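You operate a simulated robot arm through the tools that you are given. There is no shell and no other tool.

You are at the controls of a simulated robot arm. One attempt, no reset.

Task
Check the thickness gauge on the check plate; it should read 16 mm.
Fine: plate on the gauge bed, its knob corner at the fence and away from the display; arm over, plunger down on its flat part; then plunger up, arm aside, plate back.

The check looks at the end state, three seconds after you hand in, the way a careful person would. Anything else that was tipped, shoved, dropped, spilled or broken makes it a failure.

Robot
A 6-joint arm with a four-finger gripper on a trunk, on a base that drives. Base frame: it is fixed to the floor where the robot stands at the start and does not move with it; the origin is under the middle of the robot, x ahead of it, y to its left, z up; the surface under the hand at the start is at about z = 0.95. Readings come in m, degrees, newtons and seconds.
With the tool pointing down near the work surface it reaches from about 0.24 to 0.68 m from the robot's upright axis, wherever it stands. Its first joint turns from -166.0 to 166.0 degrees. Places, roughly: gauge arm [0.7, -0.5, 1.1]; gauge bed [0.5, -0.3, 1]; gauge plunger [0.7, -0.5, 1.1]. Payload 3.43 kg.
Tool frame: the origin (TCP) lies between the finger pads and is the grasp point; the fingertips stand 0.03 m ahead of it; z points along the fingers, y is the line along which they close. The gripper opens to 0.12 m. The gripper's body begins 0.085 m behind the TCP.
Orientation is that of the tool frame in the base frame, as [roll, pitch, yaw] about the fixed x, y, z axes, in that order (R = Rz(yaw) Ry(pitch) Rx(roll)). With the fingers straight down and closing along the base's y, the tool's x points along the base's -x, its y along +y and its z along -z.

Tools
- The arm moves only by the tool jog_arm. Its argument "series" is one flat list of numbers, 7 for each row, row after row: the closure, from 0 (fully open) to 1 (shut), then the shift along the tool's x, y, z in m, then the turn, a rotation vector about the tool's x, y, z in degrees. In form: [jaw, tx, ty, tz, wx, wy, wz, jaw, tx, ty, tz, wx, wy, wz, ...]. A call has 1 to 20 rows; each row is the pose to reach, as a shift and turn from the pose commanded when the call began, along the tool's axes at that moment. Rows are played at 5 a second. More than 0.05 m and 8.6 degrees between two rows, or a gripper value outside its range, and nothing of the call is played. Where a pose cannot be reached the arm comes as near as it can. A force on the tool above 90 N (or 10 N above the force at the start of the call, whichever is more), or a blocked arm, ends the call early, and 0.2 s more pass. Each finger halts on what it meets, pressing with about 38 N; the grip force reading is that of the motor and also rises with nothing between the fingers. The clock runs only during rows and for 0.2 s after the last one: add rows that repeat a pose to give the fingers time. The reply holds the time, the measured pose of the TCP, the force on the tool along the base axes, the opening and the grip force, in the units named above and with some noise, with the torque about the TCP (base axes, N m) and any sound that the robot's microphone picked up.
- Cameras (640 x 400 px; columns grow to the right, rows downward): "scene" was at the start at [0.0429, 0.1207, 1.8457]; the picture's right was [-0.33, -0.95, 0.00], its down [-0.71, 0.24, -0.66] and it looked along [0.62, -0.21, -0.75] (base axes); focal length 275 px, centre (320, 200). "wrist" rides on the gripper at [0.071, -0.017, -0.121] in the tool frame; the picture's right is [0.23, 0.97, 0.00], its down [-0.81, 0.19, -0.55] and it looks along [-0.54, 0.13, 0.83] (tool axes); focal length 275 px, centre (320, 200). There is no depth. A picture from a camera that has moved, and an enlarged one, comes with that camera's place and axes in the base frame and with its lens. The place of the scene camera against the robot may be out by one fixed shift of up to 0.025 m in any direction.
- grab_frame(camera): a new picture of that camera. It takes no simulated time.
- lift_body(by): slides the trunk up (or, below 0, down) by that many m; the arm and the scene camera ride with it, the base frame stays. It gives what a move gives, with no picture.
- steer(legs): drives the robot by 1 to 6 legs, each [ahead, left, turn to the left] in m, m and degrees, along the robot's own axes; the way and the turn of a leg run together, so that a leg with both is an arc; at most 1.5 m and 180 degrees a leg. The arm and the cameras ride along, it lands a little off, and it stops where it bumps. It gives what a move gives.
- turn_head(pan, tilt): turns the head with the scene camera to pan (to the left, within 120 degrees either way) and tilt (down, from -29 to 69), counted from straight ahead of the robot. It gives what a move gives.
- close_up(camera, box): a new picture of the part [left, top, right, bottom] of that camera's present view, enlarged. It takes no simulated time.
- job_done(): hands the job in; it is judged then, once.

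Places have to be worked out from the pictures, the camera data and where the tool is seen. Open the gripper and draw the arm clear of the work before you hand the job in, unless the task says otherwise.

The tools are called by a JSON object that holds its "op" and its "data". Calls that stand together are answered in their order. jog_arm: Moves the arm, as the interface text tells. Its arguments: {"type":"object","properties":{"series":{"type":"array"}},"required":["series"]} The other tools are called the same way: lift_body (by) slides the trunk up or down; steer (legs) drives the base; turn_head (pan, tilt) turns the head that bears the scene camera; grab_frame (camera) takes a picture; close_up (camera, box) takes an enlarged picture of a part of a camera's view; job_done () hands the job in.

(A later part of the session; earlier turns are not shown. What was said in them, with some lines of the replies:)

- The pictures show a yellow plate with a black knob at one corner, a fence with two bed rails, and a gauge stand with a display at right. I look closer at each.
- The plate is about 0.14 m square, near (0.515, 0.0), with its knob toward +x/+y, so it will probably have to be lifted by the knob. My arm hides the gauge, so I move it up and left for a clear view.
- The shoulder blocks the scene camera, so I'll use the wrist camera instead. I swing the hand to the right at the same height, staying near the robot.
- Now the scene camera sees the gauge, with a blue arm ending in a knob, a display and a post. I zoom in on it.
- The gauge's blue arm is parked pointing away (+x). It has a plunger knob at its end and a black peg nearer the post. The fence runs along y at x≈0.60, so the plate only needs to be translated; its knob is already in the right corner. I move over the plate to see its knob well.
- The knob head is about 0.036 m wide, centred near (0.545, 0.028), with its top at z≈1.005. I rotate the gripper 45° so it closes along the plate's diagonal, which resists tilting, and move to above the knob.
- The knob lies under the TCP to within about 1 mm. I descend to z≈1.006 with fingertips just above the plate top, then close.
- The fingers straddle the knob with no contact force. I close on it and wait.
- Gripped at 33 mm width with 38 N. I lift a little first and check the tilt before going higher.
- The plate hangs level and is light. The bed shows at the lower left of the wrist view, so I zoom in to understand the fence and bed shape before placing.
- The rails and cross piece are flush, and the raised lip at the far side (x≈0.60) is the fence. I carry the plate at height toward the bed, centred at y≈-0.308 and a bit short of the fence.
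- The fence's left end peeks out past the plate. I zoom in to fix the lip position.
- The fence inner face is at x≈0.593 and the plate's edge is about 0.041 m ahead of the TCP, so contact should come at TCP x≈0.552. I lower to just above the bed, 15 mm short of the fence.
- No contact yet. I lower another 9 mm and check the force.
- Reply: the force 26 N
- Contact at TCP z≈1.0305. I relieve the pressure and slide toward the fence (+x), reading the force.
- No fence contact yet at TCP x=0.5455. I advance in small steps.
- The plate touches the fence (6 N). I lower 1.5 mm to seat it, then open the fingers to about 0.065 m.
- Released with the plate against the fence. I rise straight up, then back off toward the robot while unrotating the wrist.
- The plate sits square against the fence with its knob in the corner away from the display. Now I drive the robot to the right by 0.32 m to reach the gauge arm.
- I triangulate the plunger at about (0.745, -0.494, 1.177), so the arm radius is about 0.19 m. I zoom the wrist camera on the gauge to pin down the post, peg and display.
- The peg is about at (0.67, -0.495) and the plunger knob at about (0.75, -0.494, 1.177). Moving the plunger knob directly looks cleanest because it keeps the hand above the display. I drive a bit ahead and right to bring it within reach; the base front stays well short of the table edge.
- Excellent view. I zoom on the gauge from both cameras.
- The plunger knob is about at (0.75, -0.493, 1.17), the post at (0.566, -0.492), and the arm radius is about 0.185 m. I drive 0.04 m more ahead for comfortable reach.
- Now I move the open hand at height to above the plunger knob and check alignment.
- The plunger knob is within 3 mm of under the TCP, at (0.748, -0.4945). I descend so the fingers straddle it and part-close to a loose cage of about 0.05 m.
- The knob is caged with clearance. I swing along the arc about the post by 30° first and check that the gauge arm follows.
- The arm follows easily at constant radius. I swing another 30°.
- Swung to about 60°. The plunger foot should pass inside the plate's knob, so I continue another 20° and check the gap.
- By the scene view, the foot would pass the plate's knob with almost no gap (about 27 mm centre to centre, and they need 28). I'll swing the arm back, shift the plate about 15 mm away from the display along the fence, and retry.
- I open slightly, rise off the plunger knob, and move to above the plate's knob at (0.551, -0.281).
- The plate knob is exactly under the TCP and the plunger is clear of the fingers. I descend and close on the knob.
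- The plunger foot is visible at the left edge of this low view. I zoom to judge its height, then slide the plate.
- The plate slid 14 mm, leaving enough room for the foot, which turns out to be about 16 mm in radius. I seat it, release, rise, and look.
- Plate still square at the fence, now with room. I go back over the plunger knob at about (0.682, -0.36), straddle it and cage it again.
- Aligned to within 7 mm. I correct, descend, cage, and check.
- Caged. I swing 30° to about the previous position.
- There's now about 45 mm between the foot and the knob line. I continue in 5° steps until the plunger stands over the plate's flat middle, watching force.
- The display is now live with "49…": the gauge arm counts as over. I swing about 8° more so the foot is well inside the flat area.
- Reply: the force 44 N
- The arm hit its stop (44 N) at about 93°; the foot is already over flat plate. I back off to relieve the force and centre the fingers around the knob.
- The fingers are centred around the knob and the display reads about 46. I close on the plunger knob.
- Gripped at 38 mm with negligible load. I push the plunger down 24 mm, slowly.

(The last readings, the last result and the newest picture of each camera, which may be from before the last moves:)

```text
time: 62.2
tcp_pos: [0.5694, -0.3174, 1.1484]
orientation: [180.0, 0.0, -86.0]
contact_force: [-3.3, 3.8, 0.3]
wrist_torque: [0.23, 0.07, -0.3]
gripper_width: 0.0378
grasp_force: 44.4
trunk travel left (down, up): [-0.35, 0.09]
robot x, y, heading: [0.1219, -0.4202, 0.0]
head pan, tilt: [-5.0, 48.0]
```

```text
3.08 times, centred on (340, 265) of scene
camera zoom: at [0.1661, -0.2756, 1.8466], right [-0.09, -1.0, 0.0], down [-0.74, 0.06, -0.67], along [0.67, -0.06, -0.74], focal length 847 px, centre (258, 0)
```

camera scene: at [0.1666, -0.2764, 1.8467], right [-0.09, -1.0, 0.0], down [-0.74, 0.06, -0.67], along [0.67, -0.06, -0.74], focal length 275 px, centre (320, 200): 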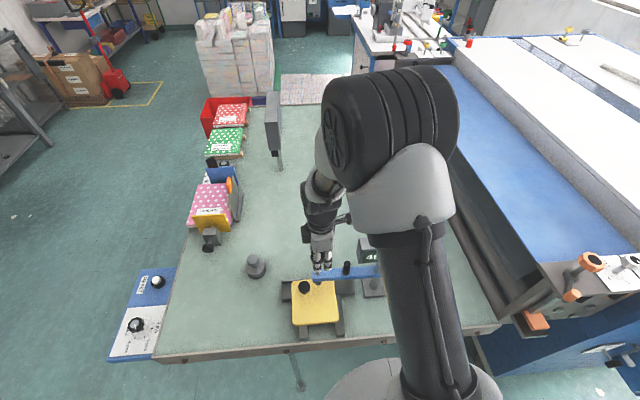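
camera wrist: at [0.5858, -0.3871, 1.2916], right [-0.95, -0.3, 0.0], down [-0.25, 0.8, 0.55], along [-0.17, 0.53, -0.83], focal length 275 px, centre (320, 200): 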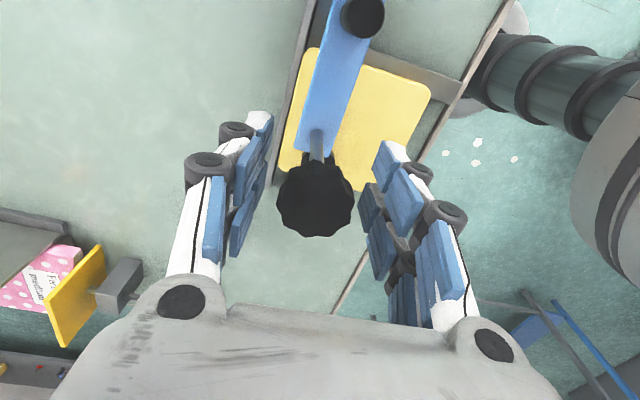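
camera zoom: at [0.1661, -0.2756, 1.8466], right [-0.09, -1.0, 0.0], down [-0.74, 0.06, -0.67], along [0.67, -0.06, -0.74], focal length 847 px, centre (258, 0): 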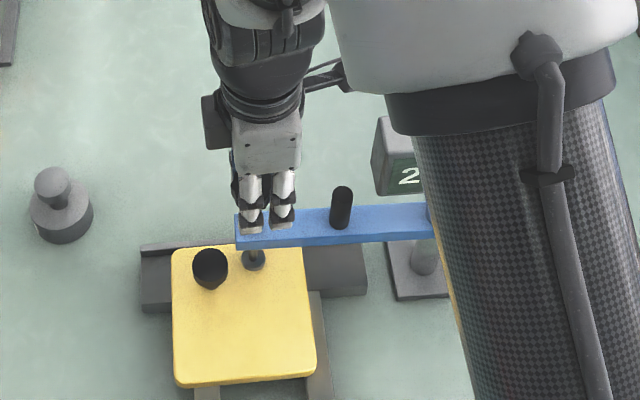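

The plunger moves; the display starts with "2". I continue in small steps until contact.

{"op": "jog_arm", "data": {"series": [1, 0, 0, 0.003, 0, 0, 0, 1, 0, 0, 0.005, 0, 0, 0, 1, 0, 0, 0.005, 0, 0, 0]}}

{"op": "close_up", "data": {"camera": "scene", "box": [270, 200, 410, 330]}}

```text
time: 63.0
tcp_pos: [0.5689, -0.3189, 1.1429]
orientation: [-179.9, 0.0, -85.9]
contact_force: [-3.1, 5.6, 0.6]
wrist_torque: [0.06, -0.02, -0.03]
gripper_width: 0.0382
grasp_force: 44.5
trunk travel left (down, up): [-0.35, 0.09]
robot x, y, heading: [0.1193, -0.4177, -0.0]
head pan, tilt: [-5.0, 48.0]
```

```text
3.08 times, centred on (340, 265) of scene
camera zoom: at [0.1663, -0.2754, 1.8466], right [-0.09, -1.0, 0.0], down [-0.74, 0.06, -0.67], along [0.67, -0.06, -0.74], focal length 847 px, centre (258, 0)
```

zoom: 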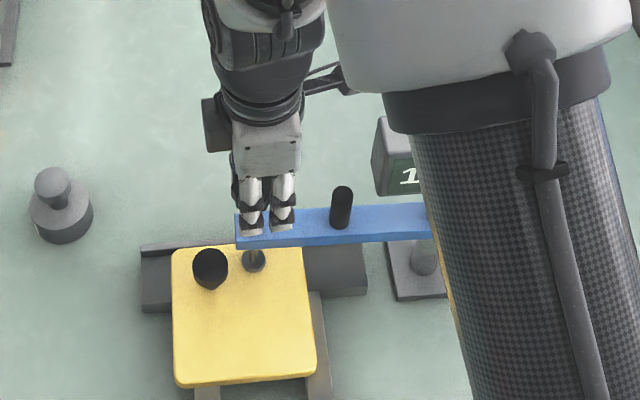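

Display now starts with "1". I press a few more mm and check for contact force.

{"op": "jog_arm", "data": {"series": [1, 0, 0, 0.002, 0, 0, 0, 1, 0, 0, 0.003, 0, 0, 0, 1, 0, 0, 0.003, 0, 0, 0]}}

{"op": "turn_head", "data": {"pan": -60, "tilt": 40}}

{"op": "grab_frame", "data": {"camera": "scene"}}

```text
time: 63.8
tcp_pos: [0.5688, -0.3182, 1.1409]
orientation: [-179.7, 0.0, -86.0]
contact_force: [1.7, 2.6, 13.6]
wrist_torque: [-0.2, 0.19, 0.27]
gripper_width: 0.0379
grasp_force: 44.9
trunk travel left (down, up): [-0.35, 0.09]
robot x, y, heading: [0.1218, -0.4146, -0.1]
head pan, tilt: [-5.0, 48.0]
```

```text
time: 65.1
tcp_pos: [0.5695, -0.318, 1.1402]
orientation: [-179.8, 0.1, -86.0]
contact_force: [7.3, 3.2, 23.1]
wrist_torque: [0.34, 0.01, 0.16]
gripper_width: 0.0378
grasp_force: 45.1
trunk travel left (down, up): [-0.35, 0.09]
robot x, y, heading: [0.1206, -0.4141, 0.1]
head pan, tilt: [-60.0, 40.0]
```

```text
taken
camera scene: at [0.1303, -0.3432, 1.8582], right [-0.86, -0.5, 0.0], down [-0.32, 0.56, -0.77], along [0.38, -0.66, -0.64], focal length 275 px, centre (320, 200)
```

scene: 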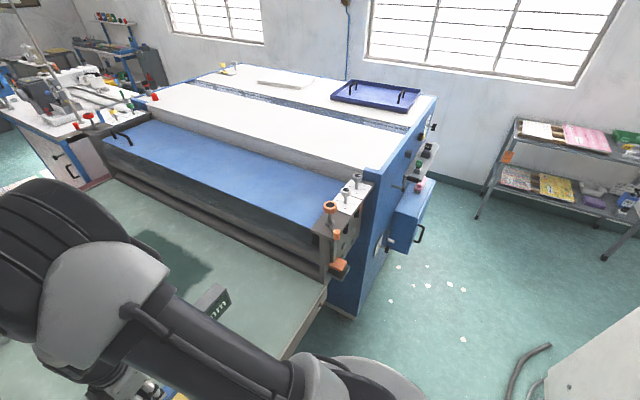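

Contact made (20 N). I zoom on the display, partly visible from here, and try other head angles.

{"op": "close_up", "data": {"camera": "scene", "box": [180, 270, 260, 340]}}

{"op": "turn_head", "data": {"pan": 40, "tilt": 45}}

{"op": "grab_frame", "data": {"camera": "scene"}}

{"op": "grab_frame", "data": {"camera": "wrist"}}

```text
5.71 times, centred on (220, 305) of scene
camera zoom: at [0.1303, -0.3432, 1.8582], right [-0.86, -0.5, 0.0], down [-0.32, 0.56, -0.77], along [0.38, -0.66, -0.64], focal length 1573 px, centre (891, -400)
```

zoom: 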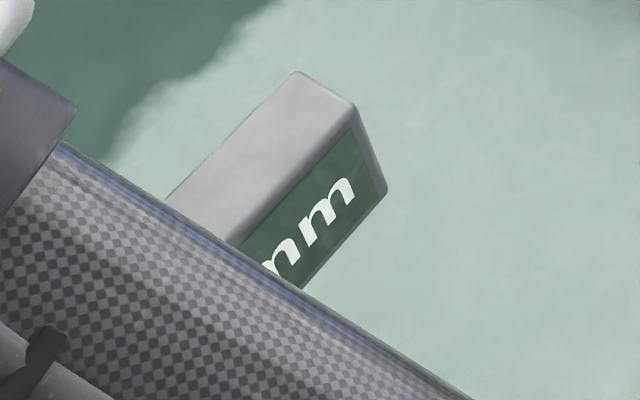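

```text
time: 66.8
tcp_pos: [0.569, -0.3185, 1.1397]
orientation: [-179.8, -0.1, -85.9]
contact_force: [7.1, 3.3, 26.1]
wrist_torque: [0.22, -0.1, 0.25]
gripper_width: 0.0383
grasp_force: 45.1
trunk travel left (down, up): [-0.35, 0.09]
robot x, y, heading: [0.1225, -0.4149, 0.1]
head pan, tilt: [40.0, 45.0]
```

```text
taken
camera scene: at [0.15, -0.2172, 1.851], right [0.64, -0.77, 0.0], down [-0.54, -0.46, -0.71], along [0.54, 0.46, -0.71], focal length 275 px, centre (320, 200)
```

scene: 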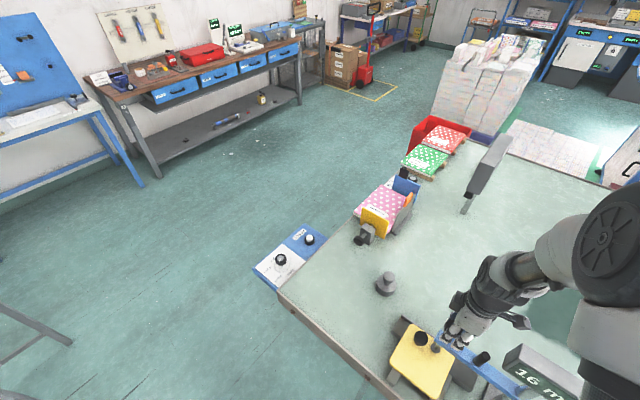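

```text
taken
camera wrist: at [0.5891, -0.3873, 1.2608], right [-0.95, -0.3, 0.0], down [-0.25, 0.8, 0.55], along [-0.16, 0.53, -0.83], focal length 275 px, centre (320, 200)
```

wrist: 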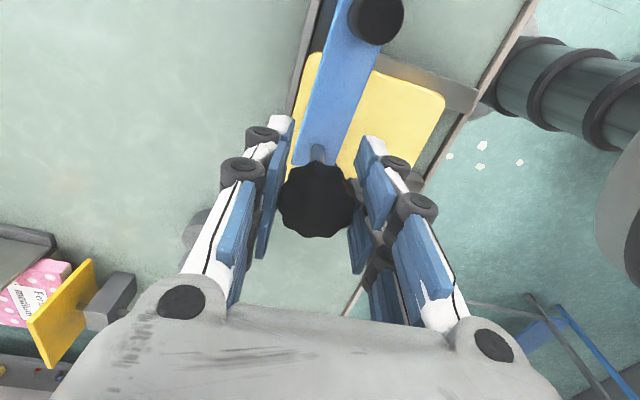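

The display shows "16 m…". I zoom to read it properly and see the foot on the plate.

{"op": "close_up", "data": {"camera": "scene", "box": [470, 320, 600, 400]}}

{"op": "close_up", "data": {"camera": "scene", "box": [380, 290, 520, 400]}}

```text
4.92 times, centred on (535, 360) of scene
camera zoom: at [0.15, -0.2172, 1.851], right [0.64, -0.77, 0.0], down [-0.54, -0.46, -0.71], along [0.54, 0.46, -0.71], focal length 1355 px, centre (-738, -588)
```

zoom: 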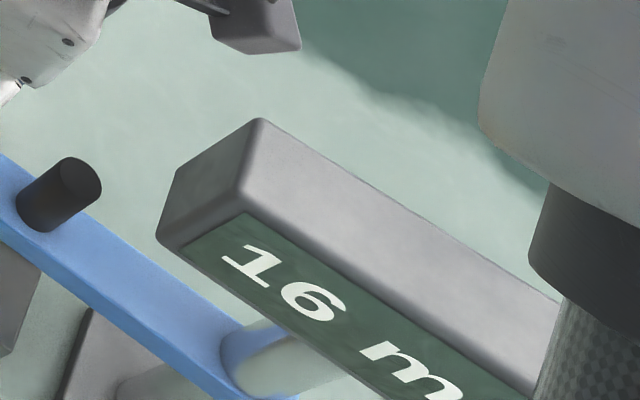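

```text
3.64 times, centred on (450, 345) of scene
camera zoom: at [0.15, -0.2172, 1.851], right [0.64, -0.77, 0.0], down [-0.54, -0.46, -0.71], along [0.54, 0.46, -0.71], focal length 1001 px, centre (-153, -327)
```

zoom: 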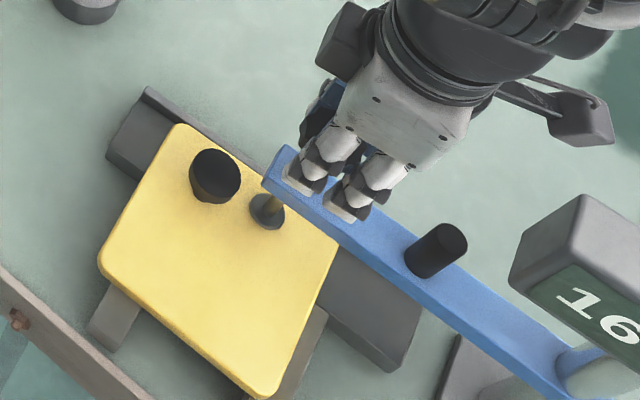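

Gauge reads 16 mm with the foot on the flat part, clear of the knob. It has been held for seconds; now I raise the plunger again.

{"op": "jog_arm", "data": {"series": [1, 0, 0, -0.006, 0, 0, 0, 1, 0, 0, -0.012, 0, 0, 0, 1, 0, 0, -0.018, 0, 0, 0, 1, 0, 0, -0.024, 0, 0, 0, 1, 0, 0, -0.03, 0, 0, 0, 1, 0, 0, -0.034, 0, 0, 0, 1, 0, 0, -0.034, 0, 0, 0]}}

{"op": "close_up", "data": {"camera": "scene", "box": [380, 290, 600, 400]}}

```text
time: 68.4
tcp_pos: [0.5683, -0.318, 1.1725]
orientation: [180.0, 0.0, -85.9]
contact_force: [-4.6, 0.1, -2.0]
wrist_torque: [-0.22, 0.24, -0.32]
gripper_width: 0.0379
grasp_force: 45.1
trunk travel left (down, up): [-0.35, 0.09]
robot x, y, heading: [0.1226, -0.4115, -0.2]
head pan, tilt: [40.0, 45.0]
```

```text
2.91 times, centred on (490, 345) of scene
camera zoom: at [0.1499, -0.2173, 1.8509], right [0.64, -0.77, 0.0], down [-0.54, -0.46, -0.71], along [0.54, 0.46, -0.71], focal length 801 px, centre (-174, -222)
```

zoom: 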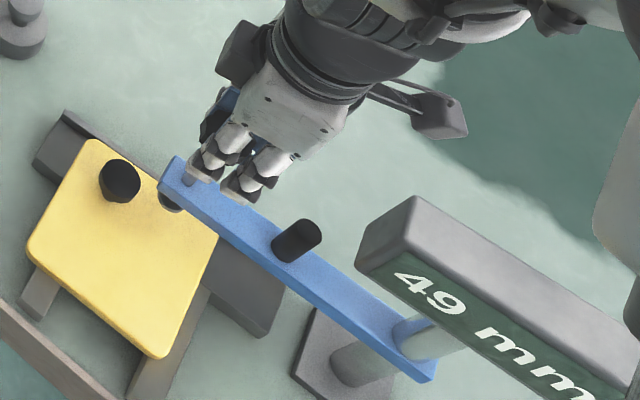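

Reading 49 mm with the plunger up. I pull a few mm more to find the upper stop.

{"op": "jog_arm", "data": {"series": [1, 0, 0, -0.002, 0, 0, 0, 1, 0, 0, -0.004, 0, 0, 0, 1, 0, 0, -0.004, 0, 0, 0]}}

{"op": "close_up", "data": {"camera": "scene", "box": [380, 290, 600, 400]}}

```text
time: 69.2
tcp_pos: [0.5695, -0.318, 1.1767]
orientation: [-180.0, 0.1, -85.9]
contact_force: [-4.1, -0.6, -2.8]
wrist_torque: [-0.14, 0.15, -0.24]
gripper_width: 0.0379
grasp_force: 44.7
trunk travel left (down, up): [-0.35, 0.09]
robot x, y, heading: [0.1185, -0.4148, 0.0]
head pan, tilt: [40.0, 45.0]
```

```text
2.91 times, centred on (490, 345) of scene
camera zoom: at [0.15, -0.2174, 1.8509], right [0.64, -0.77, 0.0], down [-0.54, -0.46, -0.71], along [0.54, 0.46, -0.71], focal length 801 px, centre (-174, -222)
```

zoom: 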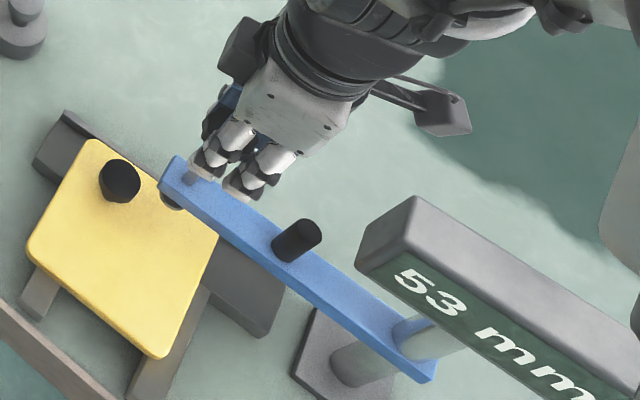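

The plunger is up at 53 mm. I open the fingers to the loose cage and swing the arm back, halfway first.

{"op": "jog_arm", "data": {"series": [0.56, 0, 0, 0, 0, 0, 0, 0.56, 0, 0, 0, 0, 0, 0, 0.56, -0.0003, -0.0147, 0, 0, 0, 7, 0.56, 0.0028, -0.03, 0, 0, 0, 14, 0.56, 0.0073, -0.0449, 0, 0, 0, 19, 0.56, 0.013, -0.0595, 0, 0, 0, 24, 0.56, 0.02, -0.0734, 0, 0, 0, 29, 0.56, 0.0281, -0.0868, 0, 0, 0, 34, 0.56, 0.0374, -0.0994, 0, 0, 0, 39, 0.56, 0.0478, -0.111, 0, 0, 0, 44, 0.56, 0.0478, -0.111, 0, 0, 0, 44]}}

{"op": "grab_frame", "data": {"camera": "wrist"}}

{"op": "turn_head", "data": {"pan": -5, "tilt": 48}}

{"op": "grab_frame", "data": {"camera": "scene"}}

```text
time: 71.6
tcp_pos: [0.6818, -0.3579, 1.1763]
orientation: [-179.9, 0.1, -129.9]
contact_force: [0.8, 0.8, 1.0]
wrist_torque: [-0.01, 0.01, 0.01]
gripper_width: 0.0529
grasp_force: 0.8
trunk travel left (down, up): [-0.35, 0.09]
robot x, y, heading: [0.1182, -0.4135, 0.2]
head pan, tilt: [40.0, 45.0]
```

```text
taken
camera wrist: at [0.6491, -0.423, 1.2972], right [-0.89, 0.45, 0.0], down [0.37, 0.74, 0.55], along [0.25, 0.49, -0.83], focal length 275 px, centre (320, 200)
```

wrist: 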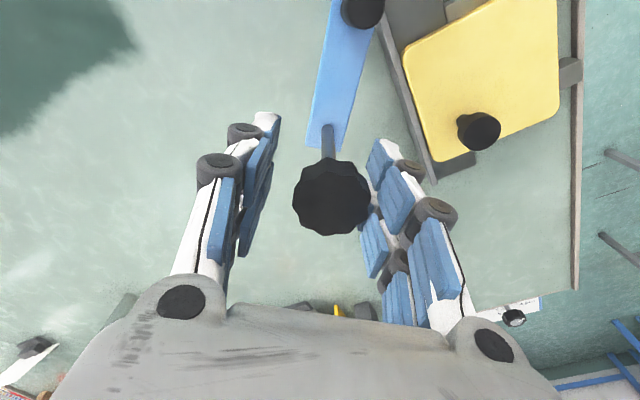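

```text
time: 72.8
tcp_pos: [0.6829, -0.3583, 1.176]
orientation: [179.9, 0.1, -129.9]
contact_force: [-0.5, -0.8, -0.2]
wrist_torque: [0.0, -0.02, 0.0]
gripper_width: 0.053
grasp_force: 0.3
trunk travel left (down, up): [-0.35, 0.09]
robot x, y, heading: [0.1232, -0.4184, 0.5]
head pan, tilt: [-5.0, 48.0]
```

```text
taken
camera scene: at [0.1669, -0.2763, 1.8467], right [-0.08, -1.0, 0.0], down [-0.74, 0.06, -0.67], along [0.67, -0.06, -0.74], focal length 275 px, centre (320, 200)
```

scene: 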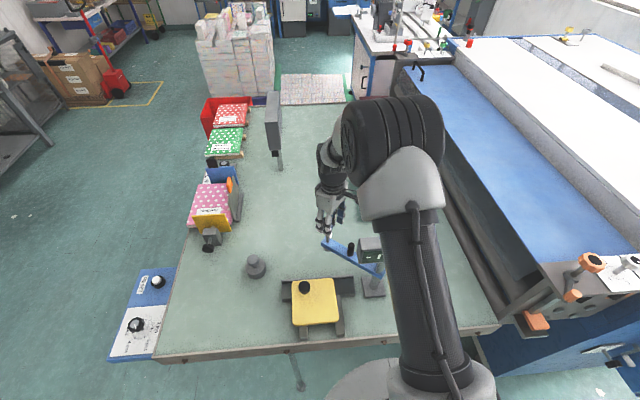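

Arm halfway back. I swing it the remaining ~50° to its parked direction.

{"op": "jog_arm", "data": {"series": [0.56, 0.0007, -0.0156, 0, 0, 0, 5, 0.56, 0.0027, -0.0311, 0, 0, 0, 10, 0.56, 0.0061, -0.0463, 0, 0, 0, 15, 0.56, 0.0108, -0.0612, 0, 0, 0, 20, 0.56, 0.0168, -0.0756, 0, 0, 0, 25, 0.56, 0.024, -0.0895, 0, 0, 0, 30, 0.56, 0.0324, -0.1027, 0, 0, 0, 35, 0.56, 0.0419, -0.1151, 0, 0, 0, 40, 0.56, 0.0524, -0.1266, 0, 0, 0, 45, 0.56, 0.0639, -0.1371, 0, 0, 0, 50, 0.56, 0.0664, -0.1391, 0, 0, 0, 51, 0.56, 0.0664, -0.1391, 0, 0, 0, 51]}}

{"op": "grab_frame", "data": {"camera": "wrist"}}

{"op": "close_up", "data": {"camera": "scene", "box": [270, 170, 430, 340]}}

```text
time: 75.4
tcp_pos: [0.7462, -0.4993, 1.1778]
orientation: [-179.9, 0.0, 178.9]
contact_force: [-0.3, -0.5, 0.1]
wrist_torque: [-0.02, 0.02, 0.03]
gripper_width: 0.0529
grasp_force: 0.1
trunk travel left (down, up): [-0.35, 0.09]
robot x, y, heading: [0.1229, -0.4155, -0.1]
head pan, tilt: [-5.0, 48.0]
```

```text
taken
camera wrist: at [0.6746, -0.5136, 1.2984], right [-0.21, 0.98, 0.0], down [0.81, 0.18, 0.55], along [0.54, 0.12, -0.83], focal length 275 px, centre (320, 200)
```

wrist: 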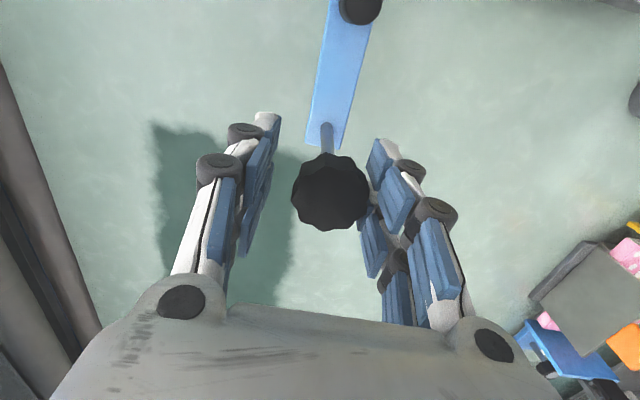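

```text
2.35 times, centred on (350, 255) of scene
camera zoom: at [0.167, -0.2766, 1.8467], right [-0.09, -1.0, 0.0], down [-0.74, 0.06, -0.67], along [0.67, -0.06, -0.74], focal length 648 px, centre (249, 71)
```

zoom: 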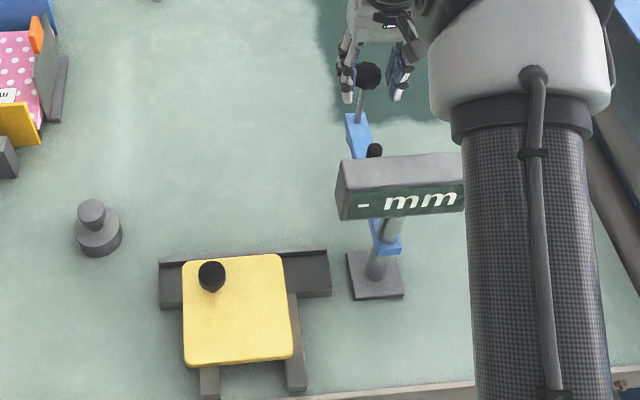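

The arm is parked and the display shows "- mm". I open, rise clear, and go back over the plate's knob with the diagonal grip orientation.

{"op": "jog_arm", "data": {"series": [0.4, 0, -0.002, 0, 0, 0, 0, 0.2, 0, -0.002, -0.002, 0, 0, 0, 0.1, 0, -0.002, -0.03, 0, 0, 0, 0.1, 0, -0.002, -0.07, 0, 0, 0, 0, 0, -0.002, -0.11, 0, 0, 0, 0, 0, 0, -0.13, 0, 0, 0, 0, 0.0287, 0.0329, -0.13, 0, 0, 6.3, 0, 0.0574, 0.0657, -0.13, 0, 0, 12.6, 0, 0.0861, 0.0986, -0.13, 0, 0, 18.9, 0, 0.1149, 0.1314, -0.13, 0, 0, 25.2, 0, 0.1436, 0.1643, -0.13, 0, 0, 31.5, 0, 0.1723, 0.1971, -0.13, 0, 0, 37.8, 0, 0.201, 0.23, -0.13, 0, 0, 44, 0, 0.201, 0.23, -0.1, 0, 0, 44, 0, 0.201, 0.23, -0.07, 0, 0, 44, 0, 0.201, 0.23, -0.07, 0, 0, 44]}}

{"op": "grab_frame", "data": {"camera": "wrist"}}

{"op": "grab_frame", "data": {"camera": "scene"}}

```text
time: 78.8
tcp_pos: [0.5482, -0.2659, 1.248]
orientation: [180.0, 0.0, 135.1]
contact_force: [0.5, -0.6, 0.5]
wrist_torque: [0.02, 0.0, -0.02]
gripper_width: 0.1199
grasp_force: 0.0
trunk travel left (down, up): [-0.35, 0.09]
robot x, y, heading: [0.1213, -0.4166, -0.1]
head pan, tilt: [-5.0, 48.0]
```

```text
taken
camera wrist: at [0.4853, -0.2262, 1.3679], right [0.52, 0.85, 0.0], down [0.71, -0.44, 0.55], along [0.47, -0.29, -0.83], focal length 275 px, centre (320, 200)
```

wrist: 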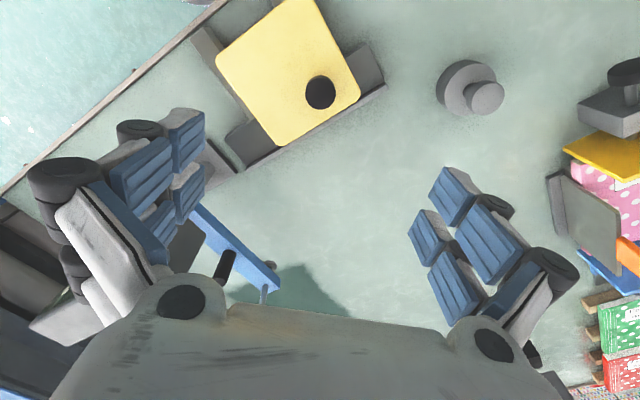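

```text
taken
camera scene: at [0.1668, -0.2769, 1.8468], right [-0.09, -1.0, 0.0], down [-0.74, 0.06, -0.67], along [0.67, -0.06, -0.74], focal length 275 px, centre (320, 200)
```

scene: 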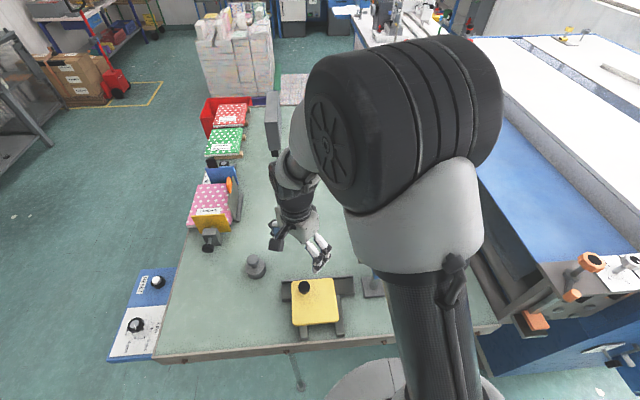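

The plate's knob is exactly beneath. I descend with reduced opening and grip it.

{"op": "jog_arm", "data": {"series": [0.2, 0, 0, 0.04, 0, 0, 0, 0.3, 0, 0, 0.08, 0, 0, 0, 0.3, 0, 0, 0.12, 0, 0, 0, 0.3, 0, 0, 0.16, 0, 0, 0, 0.3, 0, 0, 0.195, 0, 0, 0, 0.3, 0, 0, 0.217, 0, 0, 0, 1, 0, 0, 0.217, 0, 0, 0, 1, 0, 0, 0.217, 0, 0, 0, 1, 0, 0, 0.217, 0, 0, 0, 1, 0, 0, 0.217, 0, 0, 0, 1, 0, 0, 0.217, 0, 0, 0, 1, 0, 0, 0.217, 0, 0, 0]}}

{"op": "grab_frame", "data": {"camera": "wrist"}}

```text
time: 81.4
tcp_pos: [0.5511, -0.2649, 1.0303]
orientation: [-180.0, 0.0, 135.0]
contact_force: [0.2, 0.0, -0.2]
wrist_torque: [0.02, 0.0, -0.03]
gripper_width: 0.0327
grasp_force: 37.8
trunk travel left (down, up): [-0.35, 0.09]
robot x, y, heading: [0.1223, -0.4157, 0.1]
head pan, tilt: [-5.0, 48.0]
```

```text
taken
camera wrist: at [0.4869, -0.2256, 1.1508], right [0.52, 0.85, 0.0], down [0.71, -0.44, 0.55], along [0.47, -0.29, -0.83], focal length 275 px, centre (320, 200)
```

wrist: 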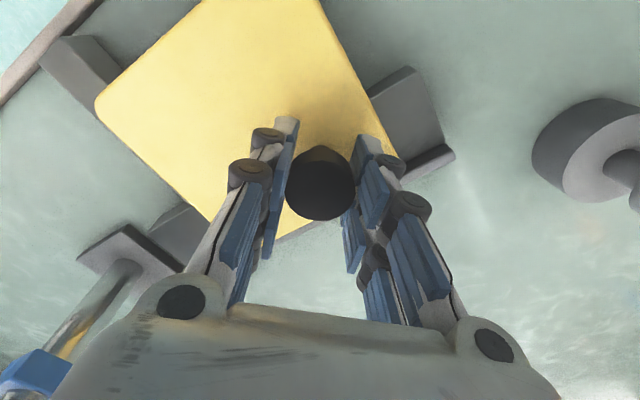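

Same grasp as before. I lift straight up and carry the plate back over its original place at (0.544, 0.027), well above the weight.

{"op": "jog_arm", "data": {"series": [1, 0.001, -0.001, -0.006, 0, 0, 0, 1, 0.001, -0.001, -0.02, 0, 0, 0, 1, 0.001, -0.001, -0.06, 0, 0, 0, 1, 0.001, -0.001, -0.1, 0, 0, 0, 1, 0.001, -0.001, -0.14, 0, 0, 0, 1, 0.001, -0.001, -0.155, 0, 0, 0, 1, 0.0302, 0.0288, -0.155, 0, 0, 0, 1, 0.0604, 0.0576, -0.155, 0, 0, 0, 1, 0.0906, 0.0864, -0.155, 0, 0, 0, 1, 0.1208, 0.1151, -0.155, 0, 0, 0, 1, 0.151, 0.1439, -0.155, 0, 0, 0, 1, 0.1812, 0.1727, -0.155, 0, 0, 0, 1, 0.2114, 0.2015, -0.155, 0, 0, 0, 1, 0.2114, 0.2015, -0.155, 0, 0, 0]}}

{"op": "grab_frame", "data": {"camera": "wrist"}}

{"op": "grab_frame", "data": {"camera": "scene"}}

```text
time: 84.4
tcp_pos: [0.5429, 0.0249, 1.1853]
orientation: [-179.9, -0.1, 135.1]
contact_force: [-0.2, -0.9, -2.5]
wrist_torque: [0.09, -0.06, -0.01]
gripper_width: 0.0325
grasp_force: 38.2
trunk travel left (down, up): [-0.35, 0.09]
robot x, y, heading: [0.1159, -0.4131, 0.4]
head pan, tilt: [-5.0, 48.0]
```

```text
taken
camera wrist: at [0.4801, 0.0654, 1.306], right [0.52, 0.85, 0.0], down [0.71, -0.44, 0.55], along [0.47, -0.29, -0.83], focal length 275 px, centre (320, 200)
```

wrist: 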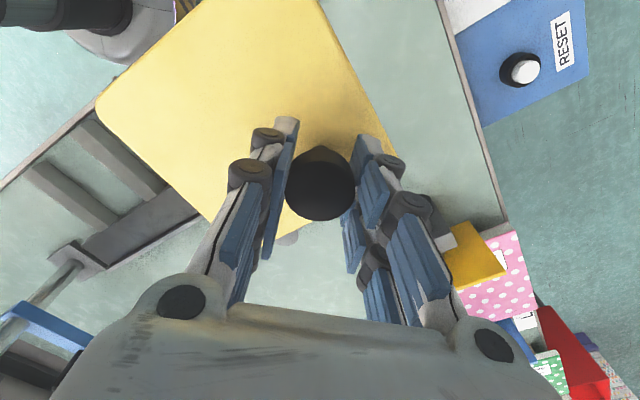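

```text
taken
camera scene: at [0.167, -0.2777, 1.8468], right [-0.09, -1.0, 0.0], down [-0.74, 0.06, -0.67], along [0.67, -0.06, -0.74], focal length 275 px, centre (320, 200)
```

scene: 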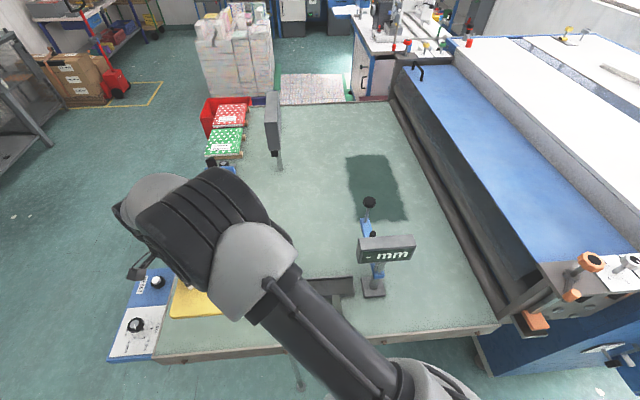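

The wrist view is almost identical to the one right after lifting at the start. I lower nearly to the table with a 2 mm correction.

{"op": "jog_arm", "data": {"series": [1, 0.0008, 0.0023, 0.04, 0, 0, 0, 1, 0.0008, 0.0023, 0.08, 0, 0, 0, 1, 0.0008, 0.0023, 0.12, 0, 0, 0, 1, 0.0008, 0.0023, 0.155, 0, 0, 0, 1, 0.0008, 0.0023, 0.17, 0, 0, 0, 1, 0.0008, 0.0023, 0.177, 0, 0, 0, 1, 0.0008, 0.0023, 0.177, 0, 0, 0]}}

{"op": "grab_frame", "data": {"camera": "wrist"}}

```text
time: 86.0
tcp_pos: [0.5443, 0.0288, 1.0091]
orientation: [180.0, 0.0, 135.1]
contact_force: [-0.4, -0.5, -2.6]
wrist_torque: [0.05, -0.05, 0.04]
gripper_width: 0.0326
grasp_force: 37.7
trunk travel left (down, up): [-0.35, 0.09]
robot x, y, heading: [0.1226, -0.4166, 0.3]
head pan, tilt: [-5.0, 48.0]
```

```text
taken
camera wrist: at [0.4815, 0.0674, 1.1289], right [0.52, 0.85, 0.0], down [0.71, -0.44, 0.55], along [0.47, -0.29, -0.83], focal length 275 px, centre (320, 200)
```

wrist: 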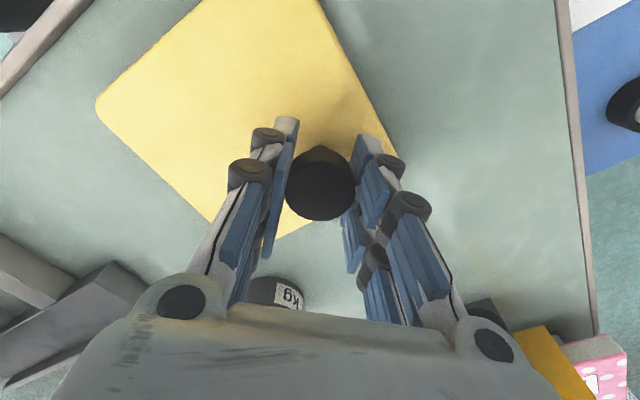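

Nearly touching. I lower 3–4 mm more to contact, then release and rise.

{"op": "jog_arm", "data": {"series": [1, 0, 0, 0.002, 0, 0, 0, 1, 0, 0, 0.004, 0, 0, 0, 1, 0, 0, 0.004, 0, 0, 0]}}

```text
time: 86.8
tcp_pos: [0.5436, 0.0294, 1.0046]
orientation: [179.9, -0.1, 135.1]
contact_force: [2.4, -0.4, 3.6]
wrist_torque: [-0.36, 0.14, 0.13]
gripper_width: 0.0324
grasp_force: 37.9
trunk travel left (down, up): [-0.35, 0.09]
robot x, y, heading: [0.118, -0.416, 0.3]
head pan, tilt: [-5.0, 48.0]
```

The plate rests on the table with light contact. I open the fingers and rise straight up.

{"op": "jog_arm", "data": {"series": [0.7, 0, 0, 0, 0, 0, 0, 0.45, 0, 0, 0, 0, 0, 0, 0.45, 0, 0, 0, 0, 0, 0, 0.45, 0, 0, 0, 0, 0, 0, 0.45, 0, 0, -0.03, 0, 0, 0, 0.4, 0, 0, -0.07, 0, 0, 0, 0.3, 0, 0, -0.11, 0, 0, 0, 0.2, 0, 0, -0.15, 0, 0, 0, 0.1, 0, 0, -0.19, 0, 0, 0, 0, 0, 0, -0.23, 0, 0, 0, 0, 0.03, -0.03, -0.25, 0, 0, 0, 0, 0.06, -0.06, -0.28, 0, 0, 0, 0, 0.09, -0.09, -0.3, 0, 0, 0, 0, 0.09, -0.09, -0.3, 0, 0, 0]}}

{"op": "grab_frame", "data": {"camera": "wrist"}}

{"op": "grab_frame", "data": {"camera": "scene"}}

```text
refused: row 12 steps farther than a row can; nothing moved
```

```text
taken
camera wrist: at [0.4811, 0.068, 1.1258], right [0.52, 0.85, 0.0], down [0.71, -0.44, 0.55], along [0.47, -0.29, -0.83], focal length 275 px, centre (320, 200)
```

wrist: 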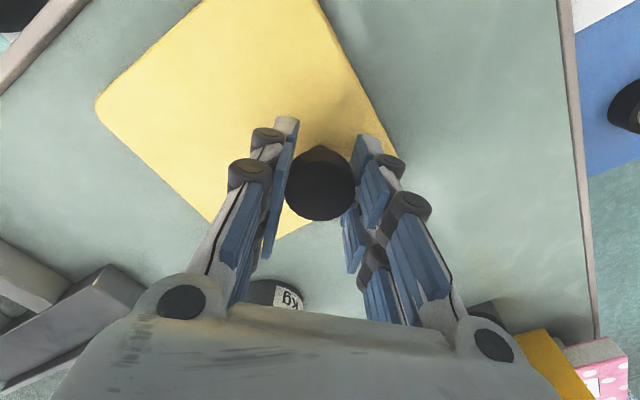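

```text
taken
camera scene: at [0.1669, -0.2769, 1.8468], right [-0.09, -1.0, 0.0], down [-0.74, 0.06, -0.67], along [0.67, -0.06, -0.74], focal length 275 px, centre (320, 200)
```

scene: 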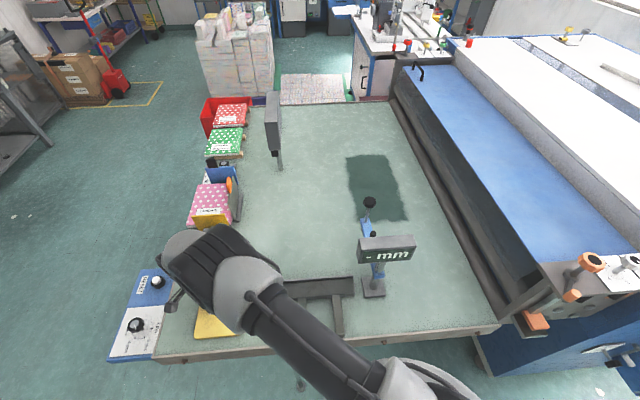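

One step was too long; nothing moved. I resend with shorter steps: release, then rise.

{"op": "jog_arm", "data": {"series": [0.7, 0, 0, 0, 0, 0, 0, 0.45, 0, 0, 0, 0, 0, 0, 0.45, 0, 0, 0, 0, 0, 0, 0.45, 0, 0, 0, 0, 0, 0, 0.45, 0, 0, -0.03, 0, 0, 0, 0.4, 0, 0, -0.07, 0, 0, 0, 0.3, 0, 0, -0.11, 0, 0, 0, 0.2, 0, 0, -0.15, 0, 0, 0, 0.1, 0, 0, -0.19, 0, 0, 0, 0, 0, 0, -0.23, 0, 0, 0, 0, 0.02, -0.02, -0.26, 0, 0, 0, 0, 0.04, -0.04, -0.29, 0, 0, 0, 0, 0.07, -0.07, -0.3, 0, 0, 0, 0, 0.07, -0.07, -0.3, 0, 0, 0]}}

{"op": "grab_frame", "data": {"camera": "wrist"}}

{"op": "grab_frame", "data": {"camera": "scene"}}

```text
time: 89.8
tcp_pos: [0.4476, 0.03, 1.3023]
orientation: [-179.9, 0.0, 135.0]
contact_force: [-0.4, -0.3, 0.2]
wrist_torque: [-0.01, 0.02, -0.01]
gripper_width: 0.1197
grasp_force: 0.0
trunk travel left (down, up): [-0.35, 0.09]
robot x, y, heading: [0.1177, -0.4154, -0.2]
head pan, tilt: [-5.0, 48.0]
```

```text
taken
camera wrist: at [0.385, 0.0684, 1.4228], right [0.52, 0.85, 0.0], down [0.71, -0.44, 0.55], along [0.47, -0.29, -0.83], focal length 275 px, centre (320, 200)
```

wrist: 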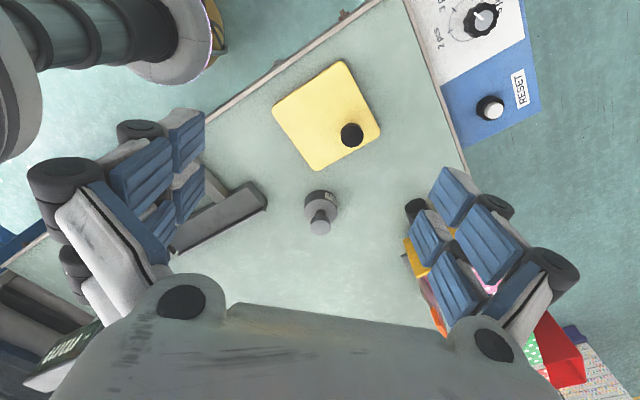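

```text
taken
camera scene: at [0.169, -0.2764, 1.8466], right [-0.09, -1.0, 0.0], down [-0.74, 0.06, -0.67], along [0.67, -0.06, -0.74], focal length 275 px, centre (320, 200)
```

scene: 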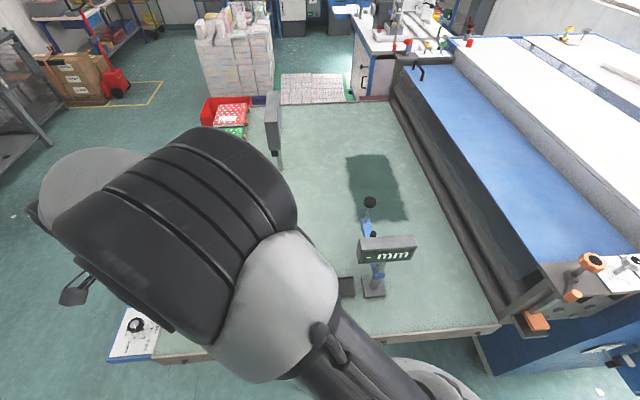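

The plate is back in its place with the same orientation. I draw the arm back to a neutral spot above the near table edge, and check the gauge closely.

{"op": "jog_arm", "data": {"series": [0, -0.02, -0.0342, -0.01, 0, 0, 0, 0, -0.04, -0.0683, -0.02, 0, 0, 0, 0, -0.06, -0.1025, -0.03, 0, 0, 0, 0, -0.08, -0.1367, -0.04, 0, 0, 0, 0, -0.1, -0.1708, -0.05, 0, 0, 0, 0, -0.12, -0.205, -0.05, 0, 0, 0, 0, -0.12, -0.205, -0.05, 0, 0, 0]}}

{"op": "turn_head", "data": {"pan": 10, "tilt": 48}}

{"op": "grab_frame", "data": {"camera": "scene"}}

{"op": "close_up", "data": {"camera": "scene", "box": [400, 150, 540, 330]}}

{"op": "grab_frame", "data": {"camera": "wrist"}}

```text
time: 91.4
tcp_pos: [0.3858, -0.202, 1.3534]
orientation: [179.9, 0.0, 135.2]
contact_force: [0.7, 0.1, 0.6]
wrist_torque: [-0.02, 0.01, 0.02]
gripper_width: 0.1197
grasp_force: 0.1
trunk travel left (down, up): [-0.35, 0.09]
robot x, y, heading: [0.1222, -0.4145, 0.1]
head pan, tilt: [-5.0, 48.0]
```

```text
time: 92.1
tcp_pos: [0.385, -0.202, 1.3545]
orientation: [-180.0, 0.0, 135.1]
contact_force: [-0.8, 0.6, -0.6]
wrist_torque: [0.01, 0.0, 0.02]
gripper_width: 0.1199
grasp_force: 0.1
trunk travel left (down, up): [-0.35, 0.09]
robot x, y, heading: [0.1181, -0.4169, 0.1]
head pan, tilt: [10.0, 48.0]
```

```text
taken
camera scene: at [0.166, -0.2561, 1.8467], right [0.17, -0.98, 0.0], down [-0.73, -0.13, -0.67], along [0.66, 0.12, -0.74], focal length 275 px, centre (320, 200)
```

scene: 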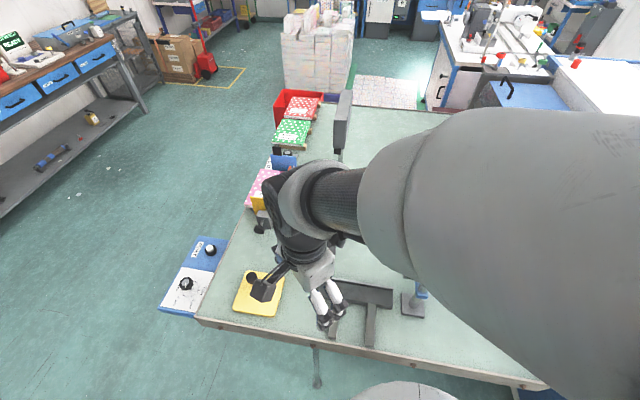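

```text
2.22 times, centred on (470, 240) of scene
camera zoom: at [0.166, -0.2561, 1.8467], right [0.17, -0.98, 0.0], down [-0.73, -0.13, -0.67], along [0.66, 0.12, -0.74], focal length 612 px, centre (-13, 111)
```

zoom: 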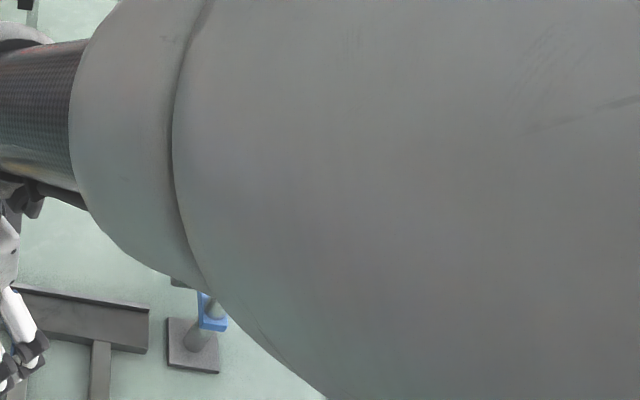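

```text
taken
camera wrist: at [0.3227, -0.1638, 1.4749], right [0.52, 0.85, 0.0], down [0.71, -0.44, 0.55], along [0.47, -0.29, -0.83], focal length 275 px, centre (320, 200)
```

wrist: 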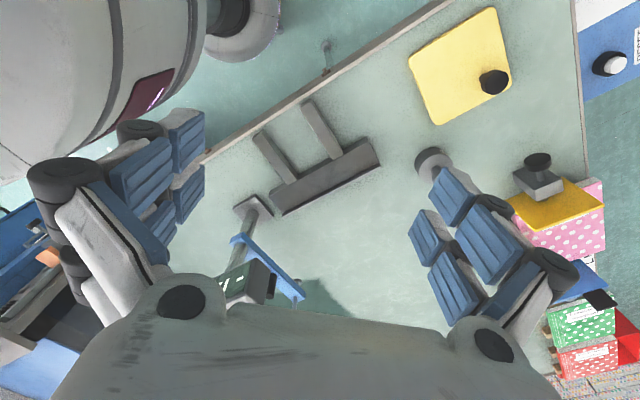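

The gauge read 16 mm, its plunger is up and the arm is back in its parked direction. The plate is back within about 2 mm of its start, nothing else moved, and the gripper is open and clear, so I hand the job in.

{"op": "job_done", "data": {}}

```text
The job is handed in.
```

The gauge reads 16 mm on the check plate, as it should. I read it with the plunger down on the flat part of the plate, clear of the knob.

- **Placement:** the plate sat square against the fence with its knob corner away from the display. I shifted it about 14 mm along the fence, away from the display, because the plunger foot would otherwise have passed almost touching the knob.
- **Swing stop:** the gauge arm reached its end stop at about 93°, and I pushed against it with about 44 N before backing off. The foot was already over flat plate there. I saw no damage, and the display went back to "- mm" when the arm was parked.
- **Plunger height:** I left the plunger up at 53 mm. It read 49 mm when the arm first came over, so it may sit a few millimetres higher than before.
- **End state:** the gauge arm is back in its parked direction and the plate is within about 2 mm of where it started. The gripper is open and clear, and I saw nothing else on the table disturbed.
- **Robot position:** I drove the robot about 0.12 m ahead and 0.42 m to the right to reach the gauge, and left it there.
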